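You operate a simulated robot arm through the tools that you are given. There is no shell and no other tool.

The job below is to be done with a simulated robot arm. You get a single attempt, and the scene is never put back.

JOB
Put torch and tape measure in the small grey tray, then run chiller one at 18 C.

Only the result counts: the job must be done as asked and must still hold three seconds after the hand-in. Knocking over, shifting, dropping, spilling or breaking anything else fails it.

ROBOT AND FRAMES
A 6-joint arm with a two-finger parallel gripper, fixed in place. Base frame: the origin is at the foot of the arm, x ahead of it, y to its left, z up. Units: mm, rad, N and s.
With the tool pointing down near the work surface it reaches from about 320 to 700 mm from the base axis. Its first joint turns from -2.897 to 2.897 rad. Payload 4.1 kg.
Tool frame: the origin (TCP) lies between the finger pads and is the grasp point; the fingertips stand 23 mm ahead of it; z points along the fingers, y is the line along which they close. The gripper opens to 94 mm. The fingers are 38 mm wide and 10 mm thick; the gripper's body (54 by 96 mm) begins 39 mm behind the TCP.
Orientation is told as [roll, pitch, yaw] about the base's x, y, z axes, in that order, counted from this pose: with the fingers straight down and closing along the base's y, the tool's x points along the base's -x, its y along +y and its z along -z.

CONTROLS
- The arm moves only by the tool play_rows. Its argument "series" is a list of rows, each a list of 6 numbers: the shift along the base's x, y, z in mm, then the turn, a rotation vector about the base's x, y, z in rad. In form: [[x, y, z, rx, ry, rz], ...]. A call has 1 to 20 rows; each row is the pose to reach, as a shift and turn from the pose commanded when the call began. "grip" is the finger opening in mm, from 0 to 94, set as the call begins (left out, the last holds). Each row takes 0.2 s and may step no farther than 50 mm and 0.15 rad from the row before; otherwise, or with a gripper value out of range, the whole call is refused. A pose out of reach is approached as far as the arm can. The call stops where the force on the tool passes 40 N (or 10 N more than at its start, if that is more) or the arm is blocked; 0.2 s more then pass. The fingers move at their own pace (about 45 mm/s each) and stop on an object; they squeeze with about 22 N. The grip force told is the motor's: it shows also when the fingers shut on nothing. Time passes only in rows, and 0.2 s behind the last, so rows that repeat a pose let the fingers close. It gives the time, the measured TCP pose, the force on the tool (base axes), the opening and the grip force at its end, in the units of the frame above (readings bear some noise), with the torque about the TCP (base axes, N m) and any sound that the robot's microphone picked up.
- Cameras (640 x 400 px; columns grow to the right, rows downward): "scene" is fixed at [55.8, 650.3, 1360.2]; the picture's right is [-0.78, -0.63, 0.00], its down [-0.30, 0.37, -0.88] and it looks along [0.55, -0.68, -0.48] (base axes); focal length 332 px, centre (320, 200). "wrist" rides on the gripper at [86, 16, -74] in the tool frame; the picture's right is [-0.18, 0.98, 0.00], its down [-0.58, -0.11, -0.81] and it looks along [-0.79, -0.15, 0.59] (tool axes); focal length 243 px, centre (320, 200). There is no depth. A picture from a camera that has moved, and an enlarged one, comes with that camera's place and axes in the base frame and with its lens. The place of the scene camera against the robot may be out by one fixed shift of up to 18 mm in any direction.
- snapshot(camera): a new picture of that camera. No time passes.
- move_column(by): slides the trunk up (or, below 0, down) by that many mm; the arm rides with it, the base frame stays. It gives what a move gives, with no picture.
- inspect(camera, box): a new picture of the part [left, top, right, bottom] of that camera's present view, enlarged. No time passes.
- finish_job(): hands the job in; it is judged then, once.

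Places have to be worked out from the pictures, the camera data and where the tool is seen. Open the gripper and draw the arm clear of the work before you hand the job in, unless the task says otherwise.

The tools are called after "Emit:" as a command line: name --pt "numbers of a row" for each row, then --argument value for the rest, lists and objects as JSON in quotes. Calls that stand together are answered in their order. play_rows: Moves the arm, as the interface text tells. Its arguments: {"type":"object","properties":{"series":{"type":"array","items":{"type":"array","items":{"type":"number"}}},"grip":{"type":"number"}},"required":["series"]} The other tools are called the same way: move_column (by) slides the trunk up or down; snapshot (camera) takes a picture; inspect (camera, box) takes an enlarged picture of a part of a camera's view; finish_job () hands the job in.

At the start:

```text
time: 0.0
tool_pos: [399.4, -158.2, 1178.0]
orientation: [0.0, 0.0, -0.001]
force: [-0.5, 0.6, 0.0]
wrist_torque: [0.01, -0.01, -0.01]
gripper_width: 93.8
gripper_force: 0.0
trunk travel left (down, up): [-500.0, 90.0]
```

scene: 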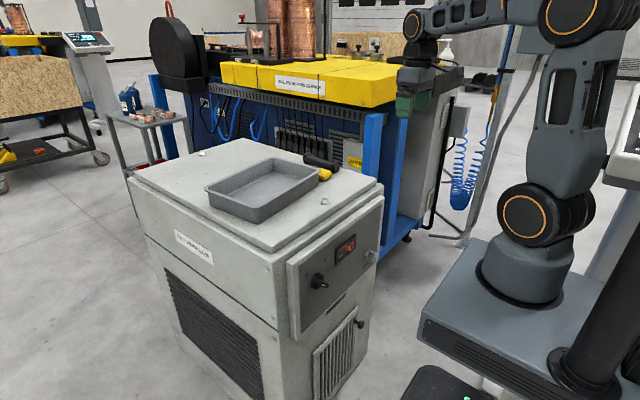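
wrist: 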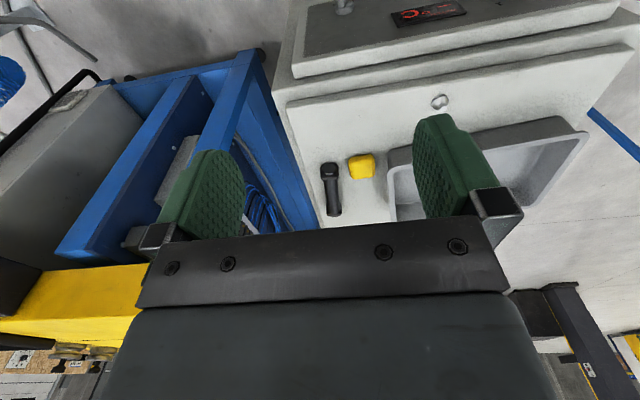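

I'll start by looking closely at the chiller top, the controls and the objects from both cameras.

Emit:
inspect --camera "scene" --box '[180, 130, 400, 270]'

Emit:
inspect --camera "scene" --box '[280, 210, 400, 400]'

Emit:
inspect --camera "wrist" --box '[280, 0, 640, 225]'

Emit:
inspect --camera "scene" --box '[120, 130, 280, 290]'

```text
2.86 times, centred on (290, 200) of scene
camera zoom: at [55.8, 650.3, 1360.2], right [-0.78, -0.63, 0.0], down [-0.3, 0.37, -0.88], along [0.55, -0.68, -0.48], focal length 948 px, centre (406, 200)
```

zoom: 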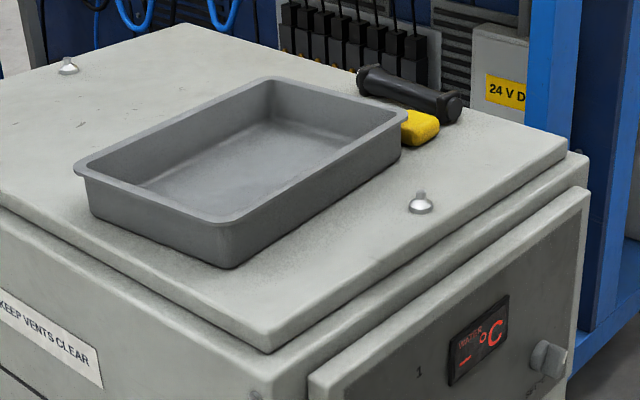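

```text
2.11 times, centred on (340, 305) of scene
camera zoom: at [55.8, 650.3, 1360.2], right [-0.78, -0.63, 0.0], down [-0.3, 0.37, -0.88], along [0.55, -0.68, -0.48], focal length 698 px, centre (278, -21)
```

zoom: 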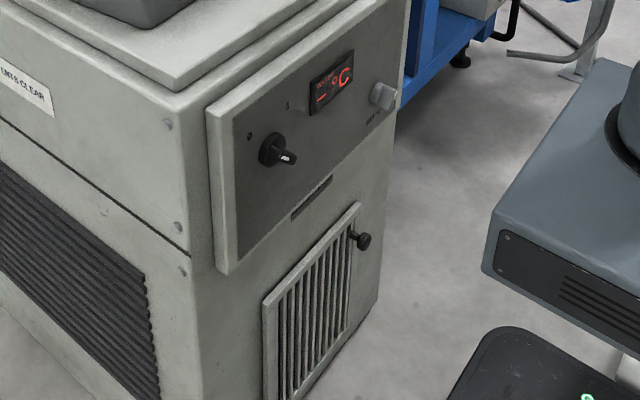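

```text
1.78 times, centred on (460, 112) of wrist
camera zoom: at [311.9, -142.7, 1253.6], right [0.18, 0.98, 0.0], down [0.58, -0.11, 0.81], along [0.79, -0.15, -0.59], focal length 431 px, centre (71, 356)
```

zoom: 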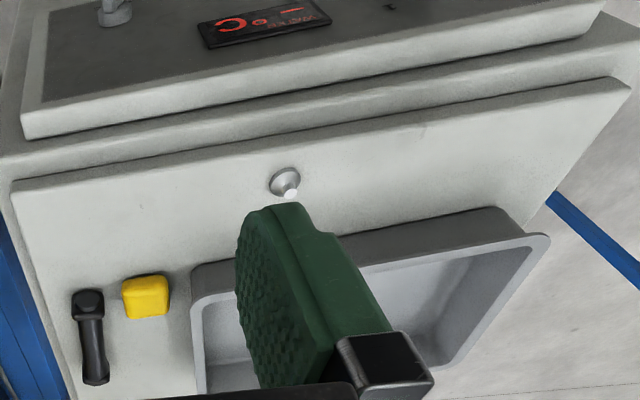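

```text
2.50 times, centred on (200, 210) of scene
camera zoom: at [55.8, 650.3, 1360.2], right [-0.78, -0.63, 0.0], down [-0.3, 0.37, -0.88], along [0.55, -0.68, -0.48], focal length 829 px, centre (620, 175)
```

zoom: 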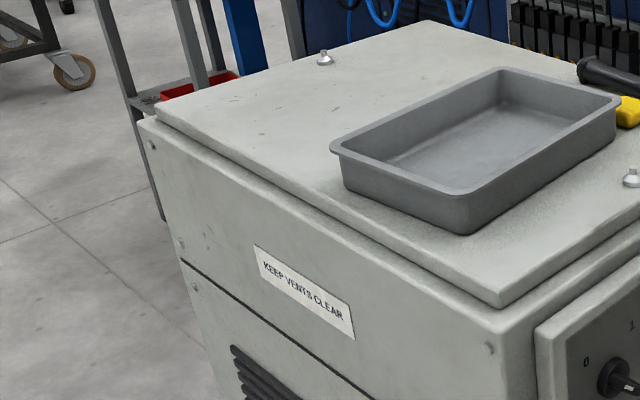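

The bolt and display triangulate to a chiller top near z≈900 and a front panel near x≈480 facing the robot. I'll zoom in on the panel labels and the rest of the surroundings to identify which chiller and tray are meant.

Emit:
inspect --camera "scene" --box '[295, 255, 345, 305]'

Emit:
inspect --camera "scene" --box '[330, 228, 390, 278]'

Emit:
inspect --camera "wrist" --box '[310, 0, 480, 60]'

Emit:
inspect --camera "scene" --box '[0, 0, 240, 190]'

Emit:
inspect --camera "scene" --box '[400, 340, 520, 400]'

Emit:
inspect --camera "scene" --box '[180, 20, 500, 190]'

Emit:
inspect --camera "scene" --box '[560, 80, 640, 200]'

```text
8.00 times, centred on (320, 280) of scene
camera zoom: at [55.8, 650.3, 1360.2], right [-0.78, -0.63, 0.0], down [-0.3, 0.37, -0.88], along [0.55, -0.68, -0.48], focal length 2653 px, centre (320, -440)
```

zoom: 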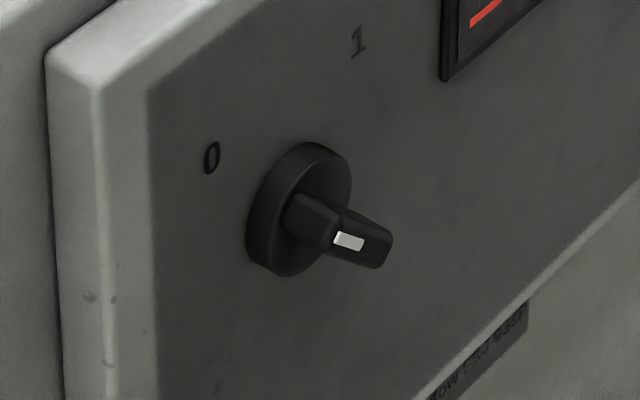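

```text
8.00 times, centred on (360, 253) of scene
camera zoom: at [55.8, 650.3, 1360.2], right [-0.78, -0.63, 0.0], down [-0.3, 0.37, -0.88], along [0.55, -0.68, -0.48], focal length 2653 px, centre (0, -224)
```

zoom: 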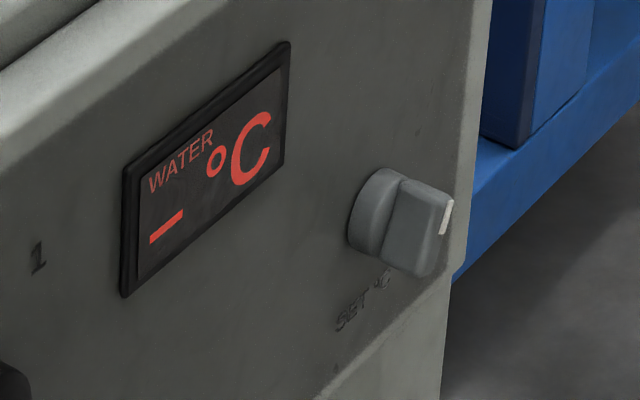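

```text
3.76 times, centred on (395, 30) of wrist
camera zoom: at [311.9, -142.7, 1253.6], right [0.18, 0.98, 0.0], down [0.58, -0.11, 0.81], along [0.79, -0.15, -0.59], focal length 913 px, centre (38, 840)
```

zoom: 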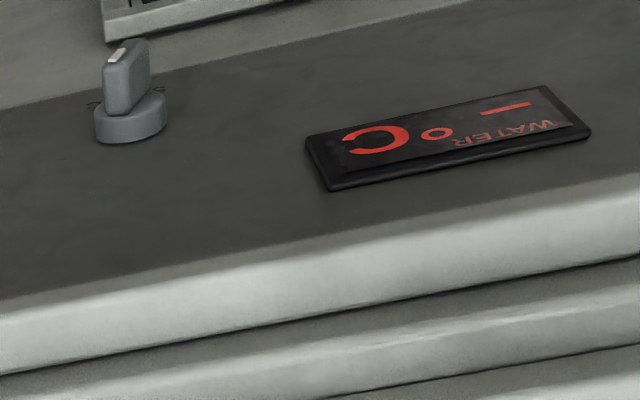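

```text
2.11 times, centred on (120, 95) of scene
camera zoom: at [55.8, 650.3, 1360.2], right [-0.78, -0.63, 0.0], down [-0.3, 0.37, -0.88], along [0.55, -0.68, -0.48], focal length 698 px, centre (741, 421)
```

zoom: 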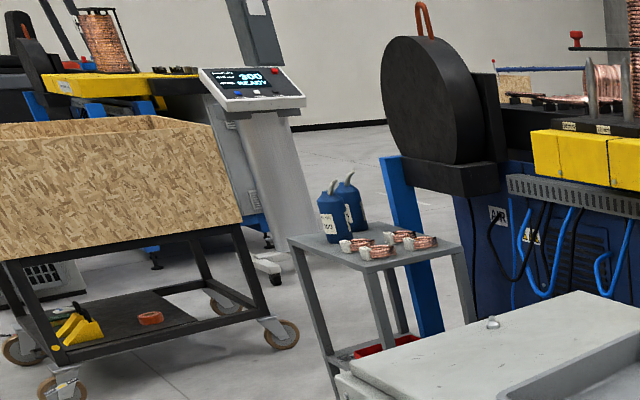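

```text
5.33 times, centred on (460, 370) of scene
camera zoom: at [55.8, 650.3, 1360.2], right [-0.78, -0.63, 0.0], down [-0.3, 0.37, -0.88], along [0.55, -0.68, -0.48], focal length 1769 px, centre (-427, -707)
```

zoom: 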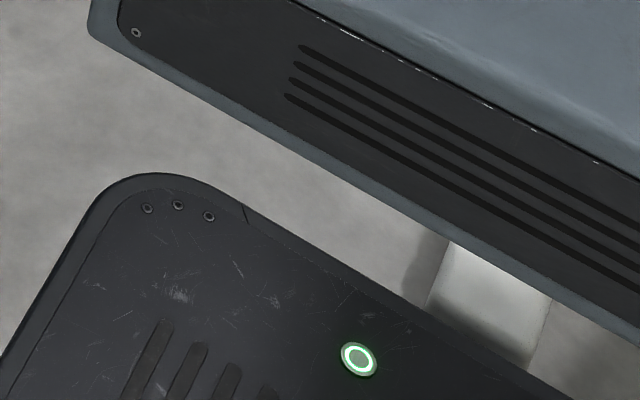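

```text
2.00 times, centred on (340, 105) of scene
camera zoom: at [55.8, 650.3, 1360.2], right [-0.78, -0.63, 0.0], down [-0.3, 0.37, -0.88], along [0.55, -0.68, -0.48], focal length 663 px, centre (280, 390)
```

zoom: 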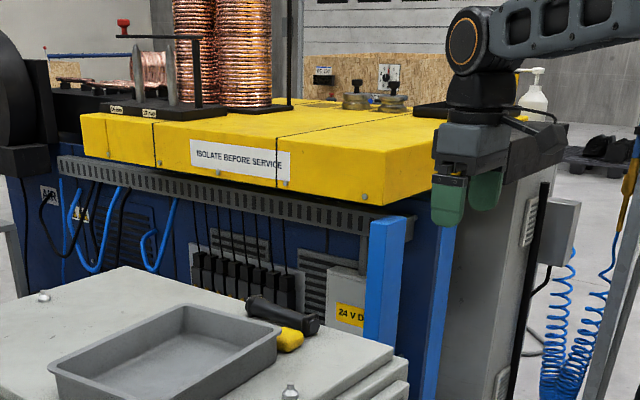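

```text
3.33 times, centred on (600, 140) of scene
camera zoom: at [55.8, 650.3, 1360.2], right [-0.78, -0.63, 0.0], down [-0.3, 0.37, -0.88], along [0.55, -0.68, -0.48], focal length 1105 px, centre (-613, 400)
```

zoom: 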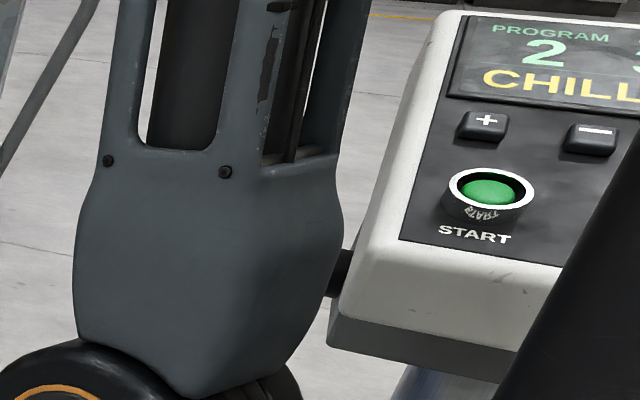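

There's also a control console at the right edge showing "CHILL…"; I'll zoom in on that and on the nameplate beneath the chiller panel.

Emit:
inspect --camera "scene" --box '[600, 70, 640, 160]'

Emit:
inspect --camera "scene" --box '[320, 280, 360, 310]'

Emit:
inspect --camera "scene" --box '[60, 25, 110, 60]'

Emit:
inspect --camera "wrist" --box '[300, 120, 420, 230]'

Emit:
inspect --camera "scene" --box '[290, 145, 350, 185]'

```text
4.44 times, centred on (620, 115) of scene
camera zoom: at [55.8, 650.3, 1360.2], right [-0.78, -0.63, 0.0], down [-0.3, 0.37, -0.88], along [0.55, -0.68, -0.48], focal length 1474 px, centre (-1013, 578)
```

zoom: 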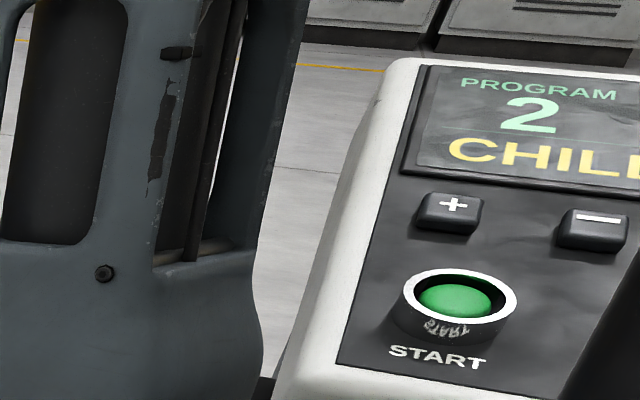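

```text
13.33 times, centred on (340, 295) of scene
camera zoom: at [55.8, 650.3, 1360.2], right [-0.78, -0.63, 0.0], down [-0.3, 0.37, -0.88], along [0.55, -0.68, -0.48], focal length 4422 px, centre (53, -1067)
```

zoom: 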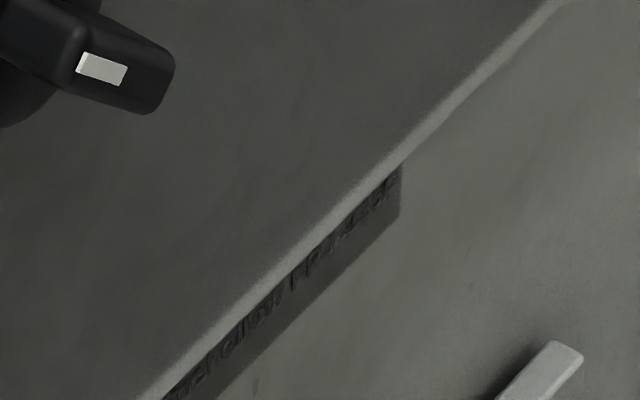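

```text
11.43 times, centred on (85, 42) of scene
camera zoom: at [55.8, 650.3, 1360.2], right [-0.78, -0.63, 0.0], down [-0.3, 0.37, -0.88], along [0.55, -0.68, -0.48], focal length 3790 px, centre (3006, 2000)
```

zoom: 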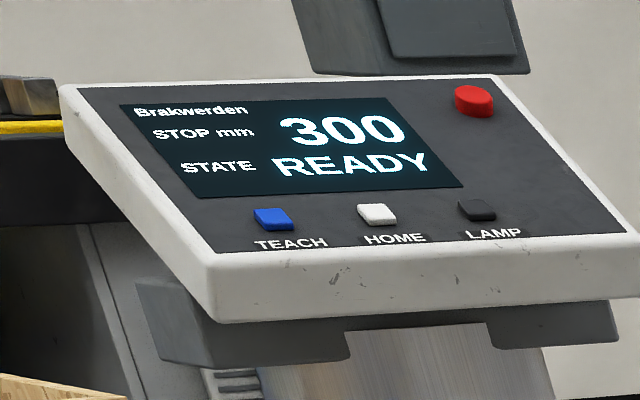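

```text
3.64 times, centred on (360, 175) of wrist
camera zoom: at [311.9, -142.7, 1253.6], right [0.18, 0.98, 0.0], down [0.58, -0.11, 0.81], along [0.79, -0.15, -0.59], focal length 882 px, centre (174, 291)
```

zoom: 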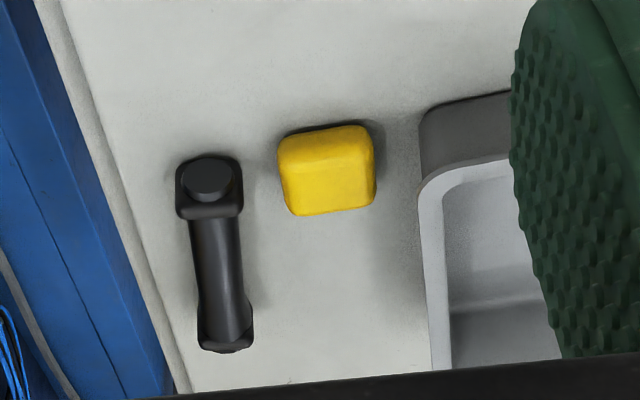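

```text
10.00 times, centred on (320, 165) of scene
camera zoom: at [55.8, 650.3, 1360.2], right [-0.78, -0.63, 0.0], down [-0.3, 0.37, -0.88], along [0.55, -0.68, -0.48], focal length 3316 px, centre (320, 550)
```

zoom: 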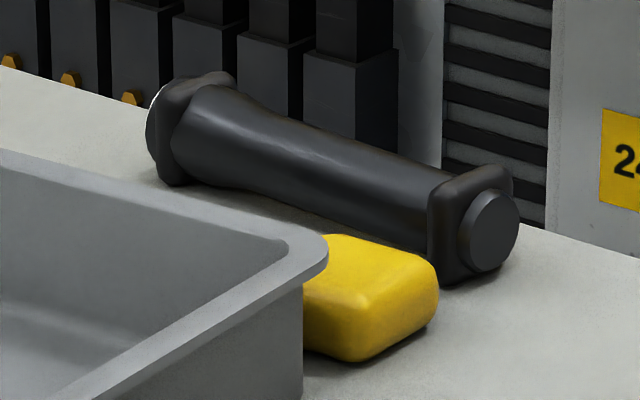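

The chiller, tray, torch and tape measure in front of the robot are clearly the targets. I estimate the tape near (653,-125), the torch along x from about 655 to 805 at y≈-190, and the tray rim around x 625–850, y -75–215; I'll move the wrist camera lower for a better view.

Emit:
play_rows --pt "10 10 -40 0 0 0" --pt "20 20 -80 0 0 0" --pt "30 30 -110 0 0 0" --grip 94

Emit:
snapshot --camera "wrist"

Emit:
snapshot --camera "scene"

```text
time: 0.8
tool_pos: [428.7, -129.8, 1068.4]
orientation: [0.0, 0.0, 0.002]
force: [0.2, -1.3, 0.1]
wrist_torque: [0.03, 0.0, 0.0]
gripper_width: 93.9
gripper_force: 0.0
trunk travel left (down, up): [-500.0, 90.0]
```

```text
taken
camera wrist: at [341.8, -114.6, 1143.2], right [0.18, 0.98, 0.0], down [0.58, -0.11, 0.81], along [0.79, -0.15, -0.59], focal length 243 px, centre (320, 200)
```

wrist: 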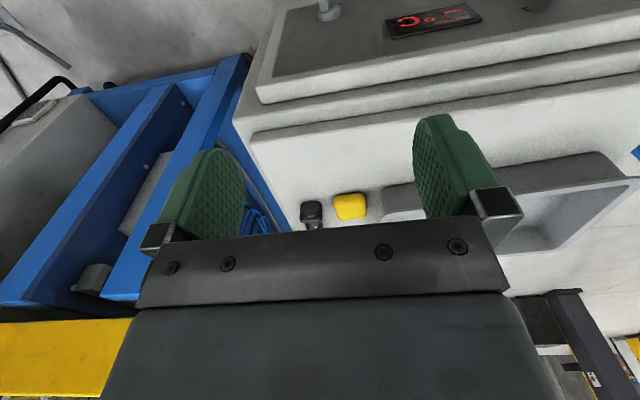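

```text
taken
```

scene: 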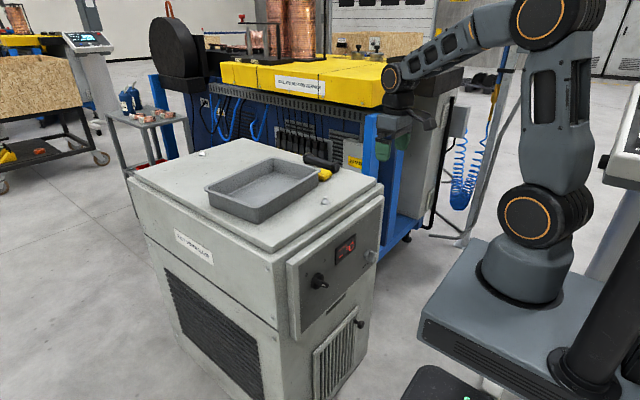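

The gripper crossbar hides part of the objects, so I'll go up and forward to look down on them more steeply.

Emit:
play_rows --pt "20 0 40 0 0 0" --pt "50 0 75 0 0 0" --pt "90 0 100 0 0 0" --pt "130 0 110 0 0 0"

Emit:
snapshot --camera "wrist"

Emit:
inspect --camera "wrist" --box '[240, 50, 440, 230]'

```text
time: 1.8
tool_pos: [559.9, -129.8, 1178.4]
orientation: [-0.001, 0.002, 0.001]
force: [0.0, 0.4, 0.2]
wrist_torque: [-0.06, 0.05, 0.04]
gripper_width: 93.7
gripper_force: 0.0
trunk travel left (down, up): [-500.0, 90.0]
```

```text
taken
camera wrist: at [472.5, -113.3, 1253.3], right [0.18, 0.98, 0.0], down [0.58, -0.11, 0.81], along [0.79, -0.15, -0.59], focal length 243 px, centre (320, 200)
```

wrist: 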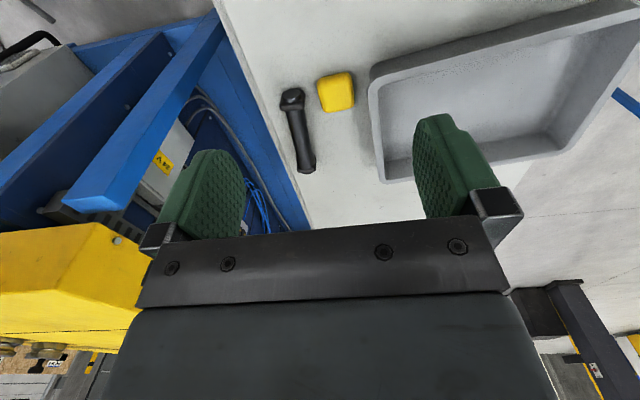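

```text
2.22 times, centred on (340, 140) of wrist
camera zoom: at [472.5, -113.3, 1253.3], right [0.18, 0.98, 0.0], down [0.58, -0.11, 0.81], along [0.79, -0.15, -0.59], focal length 539 px, centre (276, 333)
```

zoom: 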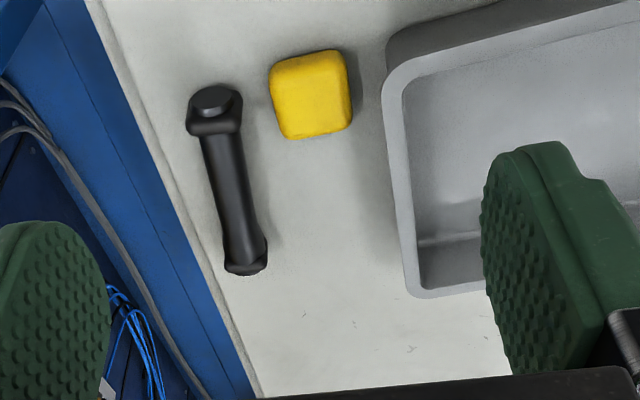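

From this view the tape's top face spans about x 643–682, y −150…−102, the torch axis runs from about (660,−192) to (812,−206), and the tray's near rim is at x≈645. I'll zoom in for the tape's height and the tray details.

Emit:
inspect --camera "wrist" --box '[270, 60, 370, 130]'

Emit:
inspect --camera "wrist" --box '[350, 0, 640, 200]'

Emit:
inspect --camera "scene" --box '[195, 145, 345, 235]'

```text
5.71 times, centred on (320, 95) of wrist
camera zoom: at [472.5, -113.3, 1253.3], right [0.18, 0.98, 0.0], down [0.58, -0.11, 0.81], along [0.79, -0.15, -0.59], focal length 1386 px, centre (320, 800)
```

zoom: 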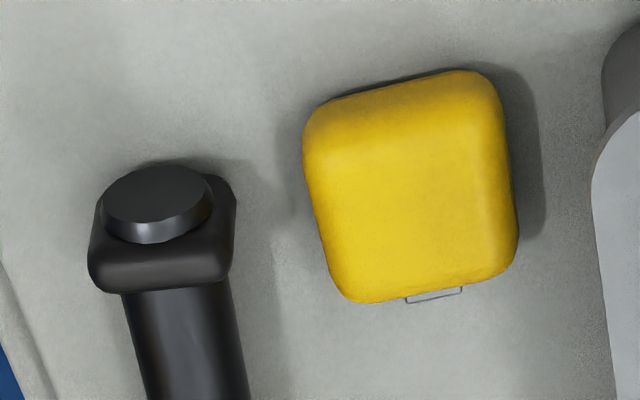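

```text
2.00 times, centred on (495, 100) of wrist
camera zoom: at [472.5, -113.3, 1253.3], right [0.18, 0.98, 0.0], down [0.58, -0.11, 0.81], along [0.79, -0.15, -0.59], focal length 485 px, centre (-30, 400)
```

zoom: 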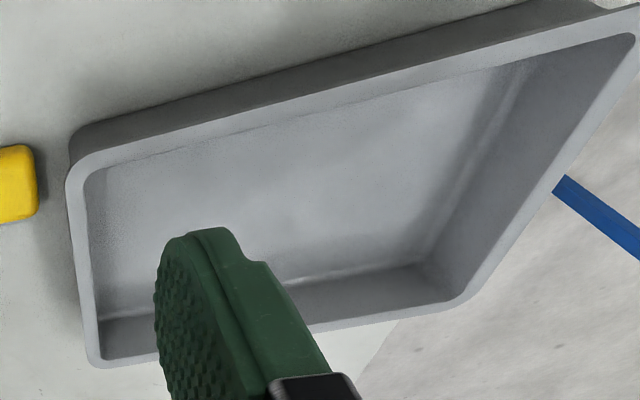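

```text
4.27 times, centred on (270, 190) of scene
camera zoom: at [55.8, 650.3, 1360.2], right [-0.78, -0.63, 0.0], down [-0.3, 0.37, -0.88], along [0.55, -0.68, -0.48], focal length 1415 px, centre (533, 243)
```

zoom: 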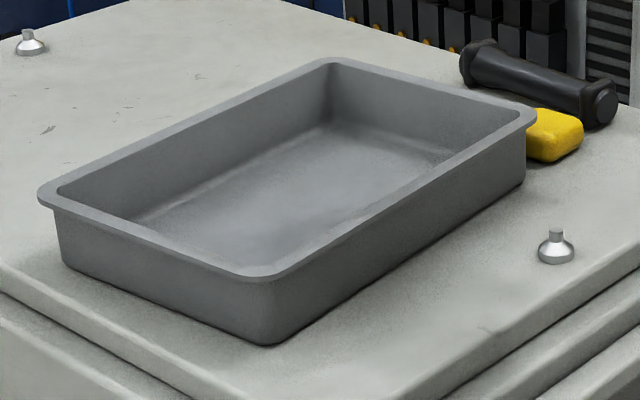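

The tape is square to the axes, centred near (666,−126.5), about 46 mm in x by 51 mm in y and roughly 30 mm tall. I'll turn the tool +90° so the fingers close along x, clear of the tray and torch, and hover above it at z≈1028.

Emit:
play_rows --pt "10 0 -14 0 0 0.143" --pt "20 1 -28 0 0 0.286" --pt "30 1 -42 0 0 0.429" --pt "40 2 -56 0 0 0.571" --pt "50 2 -70 0 0 0.714" --pt "60 2 -84 0 0 0.857" --pt "70 3 -98 0 0 1.0" --pt "80 3 -112 0 0 1.143" --pt "90 3 -126 0 0 1.286" --pt "100 3 -140 0 0 1.429" --pt "106 3 -150 0 0 1.571" --grip 80

Emit:
snapshot --camera "wrist"

Emit:
snapshot --camera "scene"

```text
time: 4.2
tool_pos: [667.1, -126.2, 1028.0]
orientation: [-0.002, -0.003, 1.575]
force: [0.5, -0.5, 0.6]
wrist_torque: [-0.01, 0.0, -0.02]
gripper_width: 80.1
gripper_force: 0.1
trunk travel left (down, up): [-500.0, 90.0]
```

```text
taken
camera wrist: at [649.2, -213.3, 1103.0], right [-0.98, 0.18, 0.0], down [0.11, 0.58, 0.81], along [0.15, 0.79, -0.59], focal length 243 px, centre (320, 200)
```

wrist: 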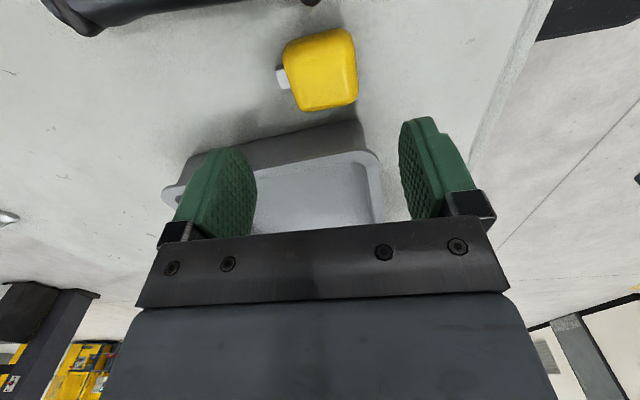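

```text
taken
```

scene: 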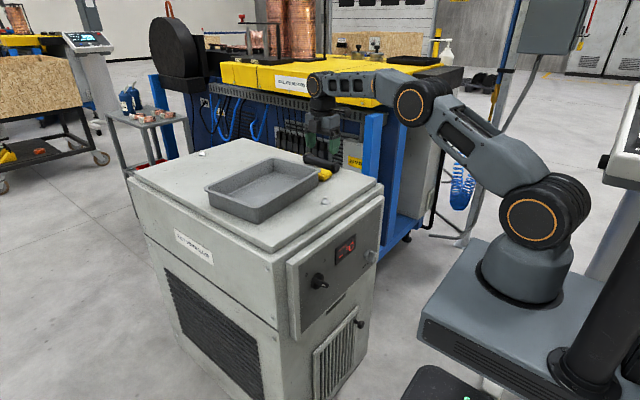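

The arm reached the hover pose. I'll zoom in to refine the tape's place before descending.

Emit:
inspect --camera "wrist" --box '[240, 10, 400, 130]'

Emit:
inspect --camera "scene" --box '[270, 90, 400, 220]'

```text
3.33 times, centred on (320, 70) of wrist
camera zoom: at [649.2, -213.3, 1103.0], right [-0.98, 0.18, 0.0], down [0.11, 0.58, 0.81], along [0.15, 0.79, -0.59], focal length 809 px, centre (320, 633)
```

zoom: 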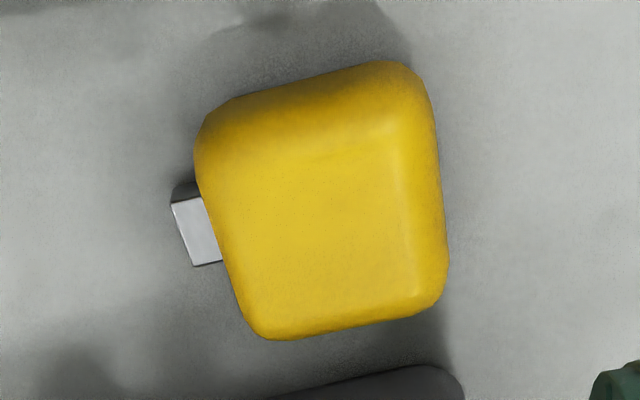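

```text
3.08 times, centred on (335, 155) of scene
camera zoom: at [55.8, 650.3, 1360.2], right [-0.78, -0.63, 0.0], down [-0.3, 0.37, -0.88], along [0.55, -0.68, -0.48], focal length 1020 px, centre (274, 338)
```

zoom: 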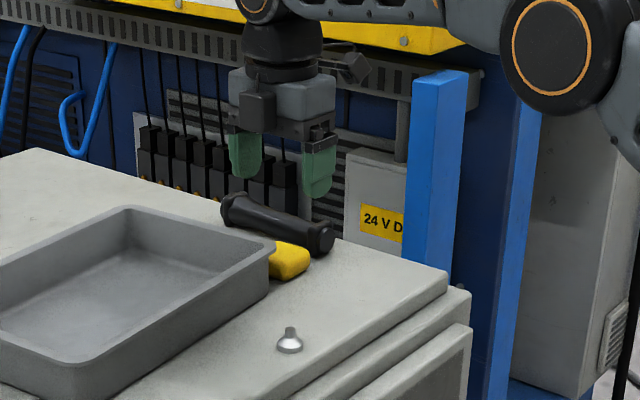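

The refined tape centre is about (665.5,−124.5), roughly 48 mm square. I'll descend to z≈930 with the fingers at 80 mm and check the forces.

Emit:
play_rows --pt "-1 1 -30 0 0 0" --pt "-1 1 -60 0 0 0" --pt "-1 1 -80 0 0 0" --pt "-1 1 -96 0 0 0" --grip 80

Emit:
snapshot --camera "wrist"

Emit:
inspect --camera "scene" --box '[280, 120, 380, 200]'

```text
time: 5.2
tool_pos: [665.6, -123.8, 933.1]
orientation: [-0.001, -0.001, 1.569]
force: [-0.6, 0.8, 2.3]
wrist_torque: [0.04, 0.15, 0.01]
gripper_width: 80.1
gripper_force: 0.0
trunk travel left (down, up): [-500.0, 90.0]
```

```text
taken
camera wrist: at [648.0, -211.5, 1008.0], right [-0.98, 0.18, 0.0], down [0.11, 0.58, 0.81], along [0.15, 0.79, -0.59], focal length 243 px, centre (320, 200)
```

wrist: 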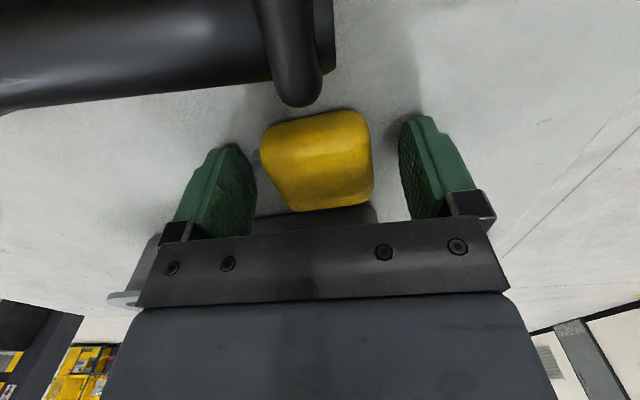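

```text
5.00 times, centred on (330, 160) of scene
camera zoom: at [55.8, 650.3, 1360.2], right [-0.78, -0.63, 0.0], down [-0.3, 0.37, -0.88], along [0.55, -0.68, -0.48], focal length 1658 px, centre (270, 400)
```

zoom: 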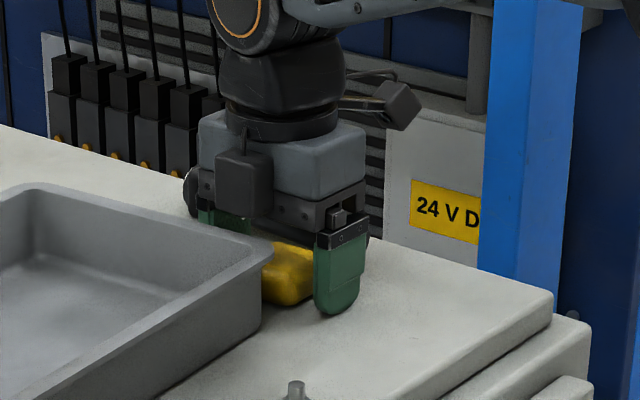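

The fingers straddle the tape with room on each side. I'll lower in small steps while watching the vertical force for first contact with the chiller top.

Emit:
play_rows --pt "0 0 -3 0 0 0" --pt "0 0 -6 0 0 0" --pt "0 0 -6 0 0 0"

```text
time: 6.0
tool_pos: [665.5, -123.6, 933.6]
orientation: [-0.011, 0.001, 1.571]
force: [-3.8, 1.7, 13.3]
wrist_torque: [0.26, 0.68, -0.09]
gripper_width: 81.6
gripper_force: 1.6
trunk travel left (down, up): [-500.0, 90.0]
stopped in row 3: the force on the tool passed its limit at 41 N (the readings are from after the stop); the commanded pose is now the measured one
```

The force stop shows contact at TCP z≈933, and the torque says it's on the −x finger only. I need to see whether that finger is on the chiller top or on something else.

Emit:
inspect --camera "scene" --box '[310, 150, 360, 190]'

Emit:
inspect --camera "wrist" --box '[370, 90, 500, 240]'

Emit:
inspect --camera "wrist" --box '[160, 90, 400, 230]'

```text
10.00 times, centred on (335, 170) of scene
camera zoom: at [55.8, 650.3, 1360.2], right [-0.78, -0.63, 0.0], down [-0.3, 0.37, -0.88], along [0.55, -0.68, -0.48], focal length 3316 px, centre (170, 500)
```

zoom: 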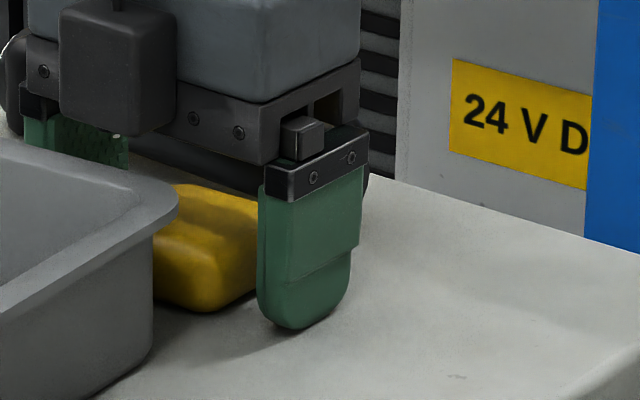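

```text
2.67 times, centred on (435, 165) of wrist
camera zoom: at [647.9, -211.3, 1008.4], right [-0.98, 0.18, -0.01], down [0.1, 0.58, 0.81], along [0.15, 0.79, -0.59], focal length 647 px, centre (13, 293)
```

zoom: 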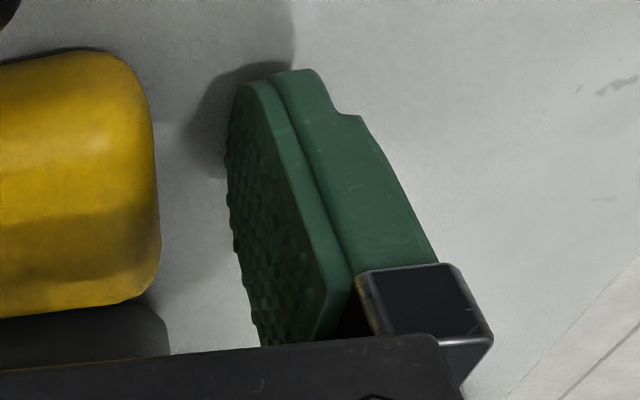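

```text
2.67 times, centred on (280, 160) of wrist
camera zoom: at [647.9, -211.3, 1008.4], right [-0.98, 0.18, -0.01], down [0.1, 0.58, 0.81], along [0.15, 0.79, -0.59], focal length 647 px, centre (427, 307)
```

zoom: 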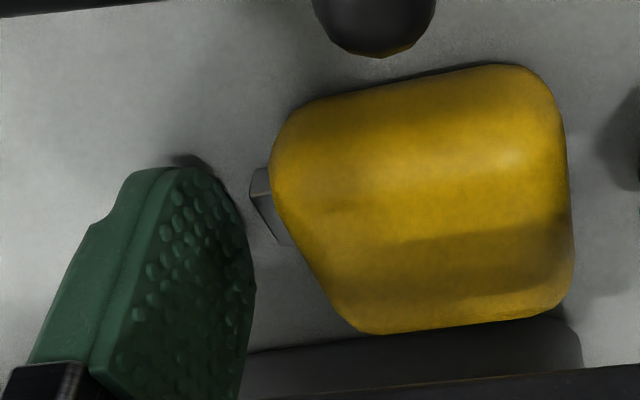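

The finger is resting on the chiller top, so that surface is at z≈910. I'll lift 3 mm, shift +3 mm in x to allow for the tape's hook on the far side, and close on the tape.

Emit:
play_rows --pt "1 0 3 0 0 0" --pt "3 -1 3 0 0 0" --grip 80

Emit:
play_rows --pt "0 0 0 0 0 0" --pt "0 0 0 0 0 0" --pt "0 0 0 0 0 0" --pt "0 0 0 0 0 0" --grip 30

Emit:
inspect --camera "wrist" --box '[160, 60, 480, 240]'

```text
time: 6.6
tool_pos: [670.0, -125.3, 934.2]
orientation: [-0.006, 0.003, 1.571]
force: [-0.4, 1.1, 2.3]
wrist_torque: [0.09, 0.1, -0.04]
gripper_width: 80.2
gripper_force: 0.3
trunk travel left (down, up): [-500.0, 90.0]
```

```text
time: 7.6
tool_pos: [669.9, -125.2, 934.9]
orientation: [-0.005, 0.003, 1.571]
force: [0.9, 0.4, 0.0]
wrist_torque: [-0.02, -0.01, -0.01]
gripper_width: 60.0
gripper_force: 21.5
trunk travel left (down, up): [-500.0, 90.0]
```

```text
2.00 times, centred on (320, 150) of wrist
camera zoom: at [652.1, -213.2, 1008.9], right [-0.98, 0.18, -0.01], down [0.1, 0.58, 0.81], along [0.15, 0.79, -0.59], focal length 485 px, centre (320, 300)
```

zoom: 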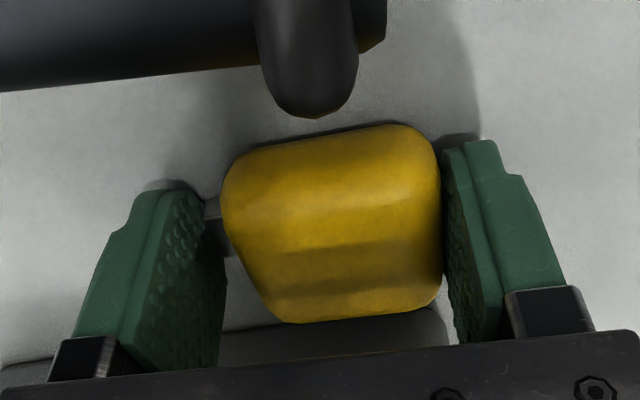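

The fingers stopped at 60 mm with 21.5 N, holding the tape body and its hook. I'll lift 30 mm and check that it stays in the grip.

Emit:
play_rows --pt "0 0 10 0 0 0" --pt "0 0 20 0 0 0" --pt "0 0 30 0 0 0" --pt "0 0 40 0 0 0"

Emit:
snapshot --camera "wrist"

Emit:
inspect --camera "scene" --box '[195, 110, 375, 220]'

```text
time: 8.6
tool_pos: [670.3, -126.1, 975.4]
orientation: [-0.008, 0.0, 1.571]
force: [0.0, 0.1, -1.8]
wrist_torque: [0.01, 0.0, 0.0]
gripper_width: 60.2
gripper_force: 22.4
trunk travel left (down, up): [-500.0, 90.0]
```

```text
taken
camera wrist: at [651.8, -212.4, 1050.0], right [-0.98, 0.18, -0.01], down [0.1, 0.58, 0.81], along [0.15, 0.79, -0.59], focal length 243 px, centre (320, 200)
```

wrist: 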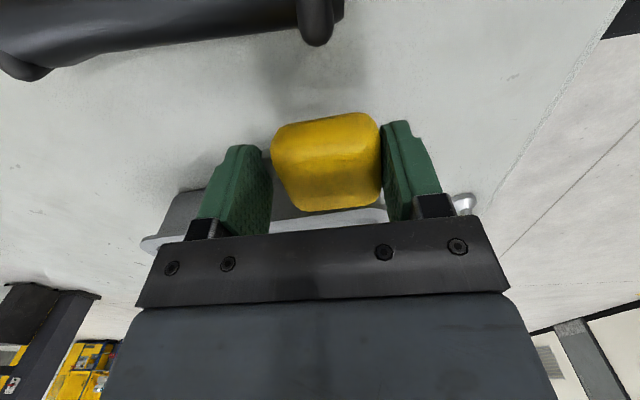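

```text
3.56 times, centred on (285, 165) of scene
camera zoom: at [55.8, 650.3, 1360.2], right [-0.78, -0.63, 0.0], down [-0.3, 0.37, -0.88], along [0.55, -0.68, -0.48], focal length 1179 px, centre (444, 324)
```

zoom: 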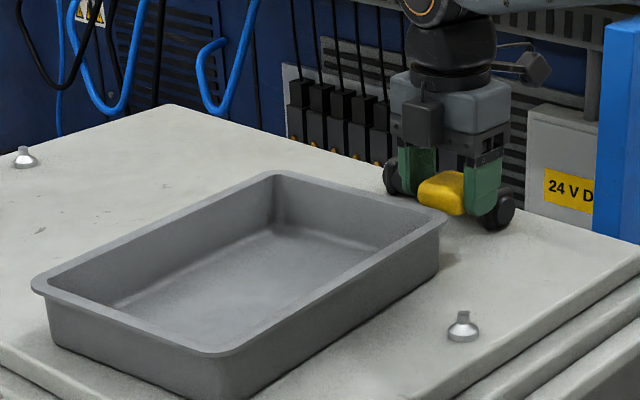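

The tape is held securely and weighs about 2 N. Allowing for the scene camera's shift, the tray rim is at z≈955 with its interior running roughly x 650–820 and y −60…200. I'll raise the tape and carry it over to about (705,−25).

Emit:
play_rows --pt "0 0 25 0 0 0" --pt "0 0 50 0 0 0" --pt "10 25 50 0 0 0" --pt "20 50 50 0 0 0" --pt "30 75 50 0 0 0" --pt "35 101 50 0 0 0" --pt "35 101 50 0 0 0"

Emit:
snapshot --camera "wrist"

Emit:
inspect --camera "scene" --box '[195, 110, 375, 220]'

```text
time: 10.2
tool_pos: [698.9, -24.3, 1021.2]
orientation: [-0.008, 0.001, 1.57]
force: [0.8, 0.6, -0.6]
wrist_torque: [-0.02, -0.05, 0.0]
gripper_width: 59.9
gripper_force: 21.7
out of reach, approached as far as the arm can: row 6, 7
trunk travel left (down, up): [-500.0, 90.0]
```

```text
taken
camera wrist: at [680.9, -111.6, 1096.6], right [-0.98, 0.18, -0.01], down [0.1, 0.58, 0.81], along [0.15, 0.79, -0.59], focal length 243 px, centre (320, 200)
```

wrist: 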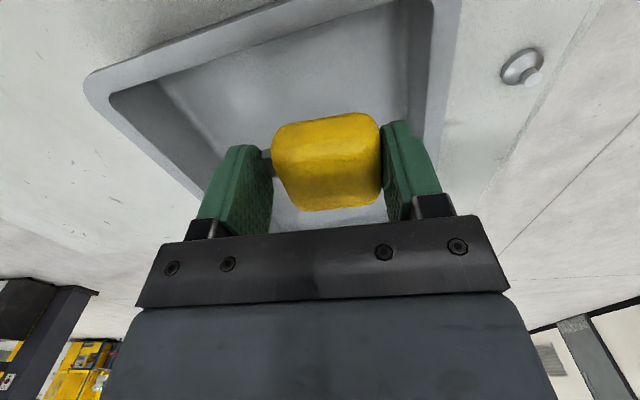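

```text
3.56 times, centred on (285, 165) of scene
camera zoom: at [55.8, 650.3, 1360.2], right [-0.78, -0.63, 0.0], down [-0.3, 0.37, -0.88], along [0.55, -0.68, -0.48], focal length 1179 px, centre (444, 324)
```

zoom: 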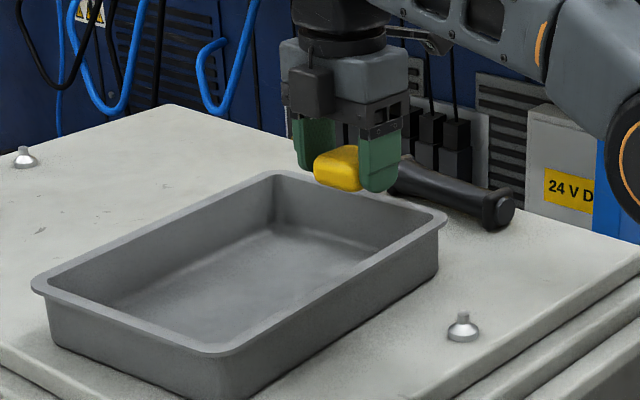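

The arm's limit is about r=700, and from here the tray floor begins near x≈645 with the right wall at y≈−60, so (700,−25) leaves clearance. I'll lower the tape into the tray.

Emit:
play_rows --pt "-3 0 -20 0 0 0" --pt "-4 0 -40 0 0 0" --pt "-4 0 -60 0 0 0" --pt "-4 0 -75 0 0 0" --pt "-4 0 -75 0 0 0"

Emit:
snapshot --camera "wrist"

Emit:
inspect --camera "scene" --box '[195, 110, 375, 220]'

```text
time: 11.4
tool_pos: [708.6, -26.1, 949.0]
orientation: [-0.007, 0.003, 1.572]
force: [-0.1, -0.2, -1.2]
wrist_torque: [0.0, -0.02, -0.01]
gripper_width: 59.6
gripper_force: 22.4
out of reach, approached as far as the arm can: row 1, 2, 3, 4, 5
trunk travel left (down, up): [-500.0, 90.0]
```

```text
taken
camera wrist: at [690.8, -113.0, 1023.6], right [-0.98, 0.18, -0.01], down [0.1, 0.58, 0.81], along [0.15, 0.79, -0.59], focal length 243 px, centre (320, 200)
```

wrist: 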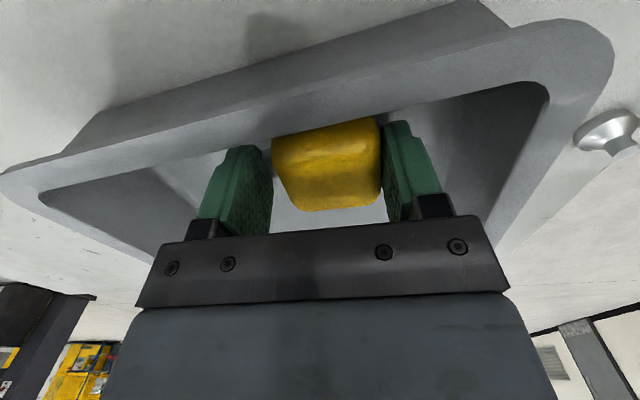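

```text
3.56 times, centred on (285, 165) of scene
camera zoom: at [55.8, 650.3, 1360.2], right [-0.78, -0.63, 0.0], down [-0.3, 0.37, -0.88], along [0.55, -0.68, -0.48], focal length 1179 px, centre (444, 324)
```

zoom: 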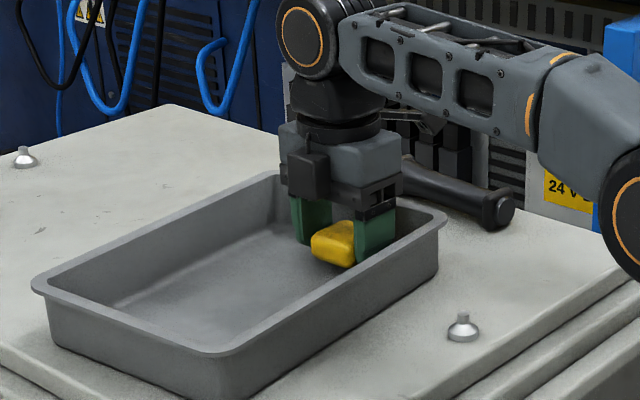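

The tape is inside the tray walls at z≈949. I'll lower the last centimetre in small steps until it touches the tray floor.

Emit:
play_rows --pt "-3 0 -4 0 0 0" --pt "-5 0 -8 0 0 0" --pt "-5 0 -8 0 0 0"

```text
time: 12.2
tool_pos: [709.5, -26.4, 940.4]
orientation: [-0.006, 0.001, 1.571]
force: [0.5, 0.4, -0.5]
wrist_torque: [0.01, 0.03, 0.0]
gripper_width: 59.8
gripper_force: 22.8
out of reach, approached as far as the arm can: row 1, 2, 3
trunk travel left (down, up): [-500.0, 90.0]
```

Still little contact force at z≈940; I'll go down another 3 mm.

Emit:
play_rows --pt "-2 0 -1.5 0 0 0" --pt "-3 0 -3 0 0 0" --pt "-3 0 -3 0 0 0"

Emit:
inspect --camera "scene" --box '[260, 150, 340, 200]'

```text
time: 13.0
tool_pos: [710.3, -26.8, 939.6]
orientation: [-0.007, 0.002, 1.57]
force: [0.3, -0.2, -1.6]
wrist_torque: [0.01, -0.01, -0.01]
gripper_width: 59.5
gripper_force: 22.1
out of reach, approached as far as the arm can: row 2, 3
trunk travel left (down, up): [-500.0, 90.0]
```

```text
8.00 times, centred on (300, 175) of scene
camera zoom: at [55.8, 650.3, 1360.2], right [-0.78, -0.63, 0.0], down [-0.3, 0.37, -0.88], along [0.55, -0.68, -0.48], focal length 2653 px, centre (480, 400)
```

zoom: 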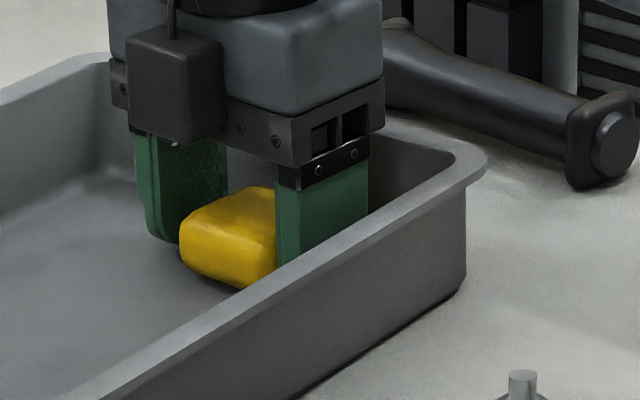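

The arm appears fully stretched here (it holds x≈710) with the tape only a millimetre or two above the floor. I'll ease down 2 mm more, pulling the command slightly inward.

Emit:
play_rows --pt "0 0 -2 0 0 0" --pt "0 0 -3 0 0 0" --pt "0 0 -3 0 0 0"

```text
time: 13.8
tool_pos: [710.0, -24.6, 937.5]
orientation: [-0.009, 0.001, 1.572]
force: [-0.7, -0.3, 0.4]
wrist_torque: [-0.01, -0.09, 0.02]
gripper_width: 59.4
gripper_force: 22.3
trunk travel left (down, up): [-500.0, 90.0]
```

The tape's weight has come off the tool (z force about +0.4 N), so it's resting on the tray floor. I'll open to 76 mm to release it.

Emit:
play_rows --pt "0 0 0 0 0 0" --pt "0 0 0 0 0 0" --pt "0 0 0 0 0 0" --grip 74

Emit:
inspect --camera "wrist" --box '[160, 60, 480, 240]'

```text
time: 14.6
tool_pos: [709.8, -25.1, 937.3]
orientation: [-0.008, 0.002, 1.572]
force: [0.5, -0.3, 0.4]
wrist_torque: [0.02, 0.02, 0.0]
gripper_width: 73.8
gripper_force: 0.0
trunk travel left (down, up): [-500.0, 90.0]
```

```text
2.00 times, centred on (320, 150) of wrist
camera zoom: at [691.6, -112.5, 1012.3], right [-0.98, 0.18, -0.01], down [0.1, 0.58, 0.81], along [0.15, 0.79, -0.59], focal length 485 px, centre (320, 300)
```

zoom: 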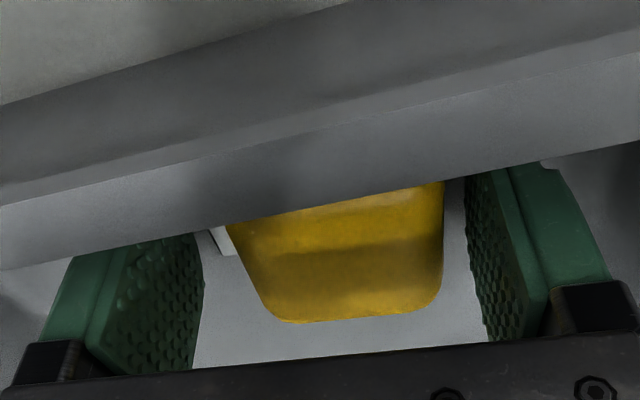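

The tape is free of both fingers. I'll rise straight up, drawing slightly inward as I clear the rim.

Emit:
play_rows --pt "0 0 12 0 0 0" --pt "0 0 24 0 0 0" --pt "-1 0 36 0 0 0" --pt "-4 0 50 0 0 0" --pt "-12 0 65 0 0 0" --pt "-30 0 85 0 0 0" --pt "-50 0 105 0 0 0"

Emit:
snapshot --camera "wrist"

Emit:
inspect --camera "scene" --box '[195, 110, 375, 220]'

```text
time: 16.2
tool_pos: [692.6, -28.3, 1041.9]
orientation: [-0.006, 0.002, 1.571]
force: [0.6, -0.6, 0.0]
wrist_torque: [0.0, -0.04, 0.02]
gripper_width: 74.1
gripper_force: 0.1
out of reach, approached as far as the arm can: row 5, 6, 7
trunk travel left (down, up): [-500.0, 90.0]
```

```text
taken
camera wrist: at [675.8, -114.5, 1117.2], right [-0.98, 0.18, -0.01], down [0.1, 0.58, 0.81], along [0.15, 0.79, -0.59], focal length 243 px, centre (320, 200)
```

wrist: 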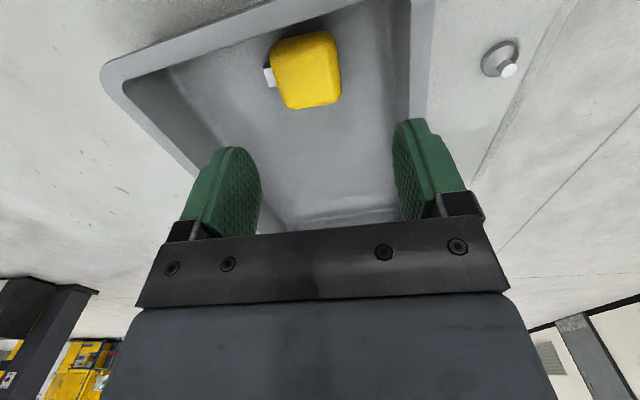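

```text
3.56 times, centred on (285, 165) of scene
camera zoom: at [55.8, 650.3, 1360.2], right [-0.78, -0.63, 0.0], down [-0.3, 0.37, -0.88], along [0.55, -0.68, -0.48], focal length 1179 px, centre (444, 324)
```

zoom: 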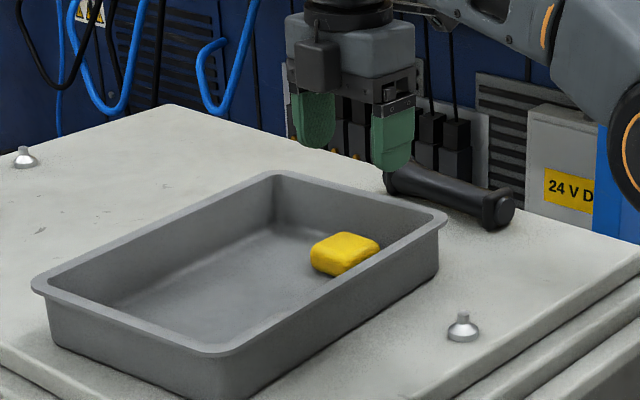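

The tape sits well inside the tray. The arm is at its stretched limit, so I'll pull the tool well inward to bend the elbow again.

Emit:
play_rows --pt "-50 0 0 0 0 0" --pt "-95 0 20 0 0 0" --pt "-130 0 40 0 0 0" --pt "-130 0 40 0 0 0"

Emit:
snapshot --camera "scene"

```text
time: 17.2
tool_pos: [689.4, -28.3, 1059.5]
orientation: [-0.006, 0.001, 1.571]
force: [0.1, -0.6, 0.0]
wrist_torque: [-0.02, 0.0, -0.05]
gripper_width: 74.0
gripper_force: 0.0
out of reach, approached as far as the arm can: row 1, 2, 3, 4
trunk travel left (down, up): [-500.0, 90.0]
```

```text
taken
```

scene: 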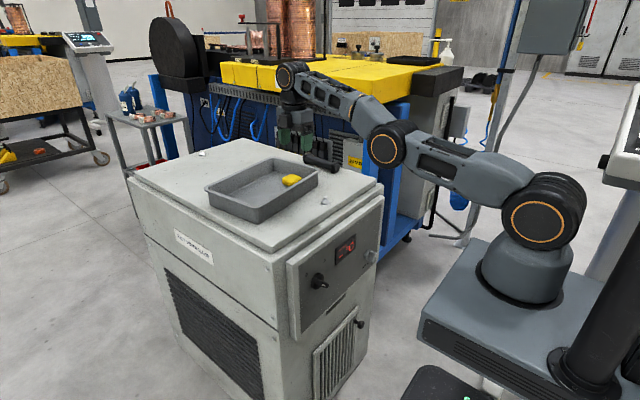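

The arm is stuck in its straight-elbow posture, which needs a down-and-in target to bend the elbow the right way. I'll command a point just inside reach at about (660,−24,1003), above the tray rim.

Emit:
play_rows --pt "40 0 -20 0 0 0" --pt "80 0 -40 0 0 0" --pt "115 0 -60 0 0 0" --pt "148 0 -80 0 0 0" --pt "148 0 -80 0 0 0"

Emit:
snapshot --camera "scene"

```text
time: 18.4
tool_pos: [703.9, -30.5, 998.6]
orientation: [-0.007, 0.003, 1.57]
force: [0.5, -0.4, -0.2]
wrist_torque: [-0.01, 0.0, 0.01]
gripper_width: 74.0
gripper_force: 0.0
out of reach, approached as far as the arm can: row 1, 2, 3, 4, 5
trunk travel left (down, up): [-500.0, 90.0]
```

```text
taken
```

scene: 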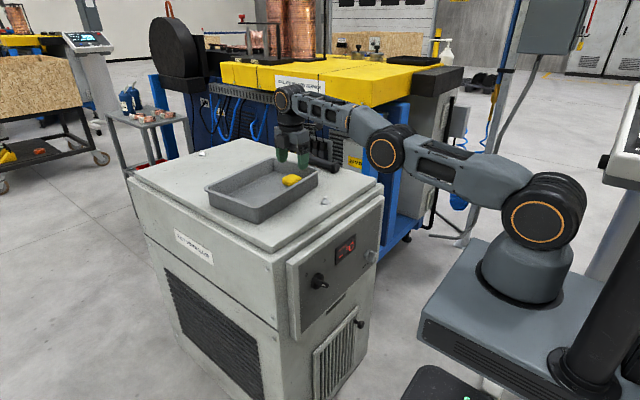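

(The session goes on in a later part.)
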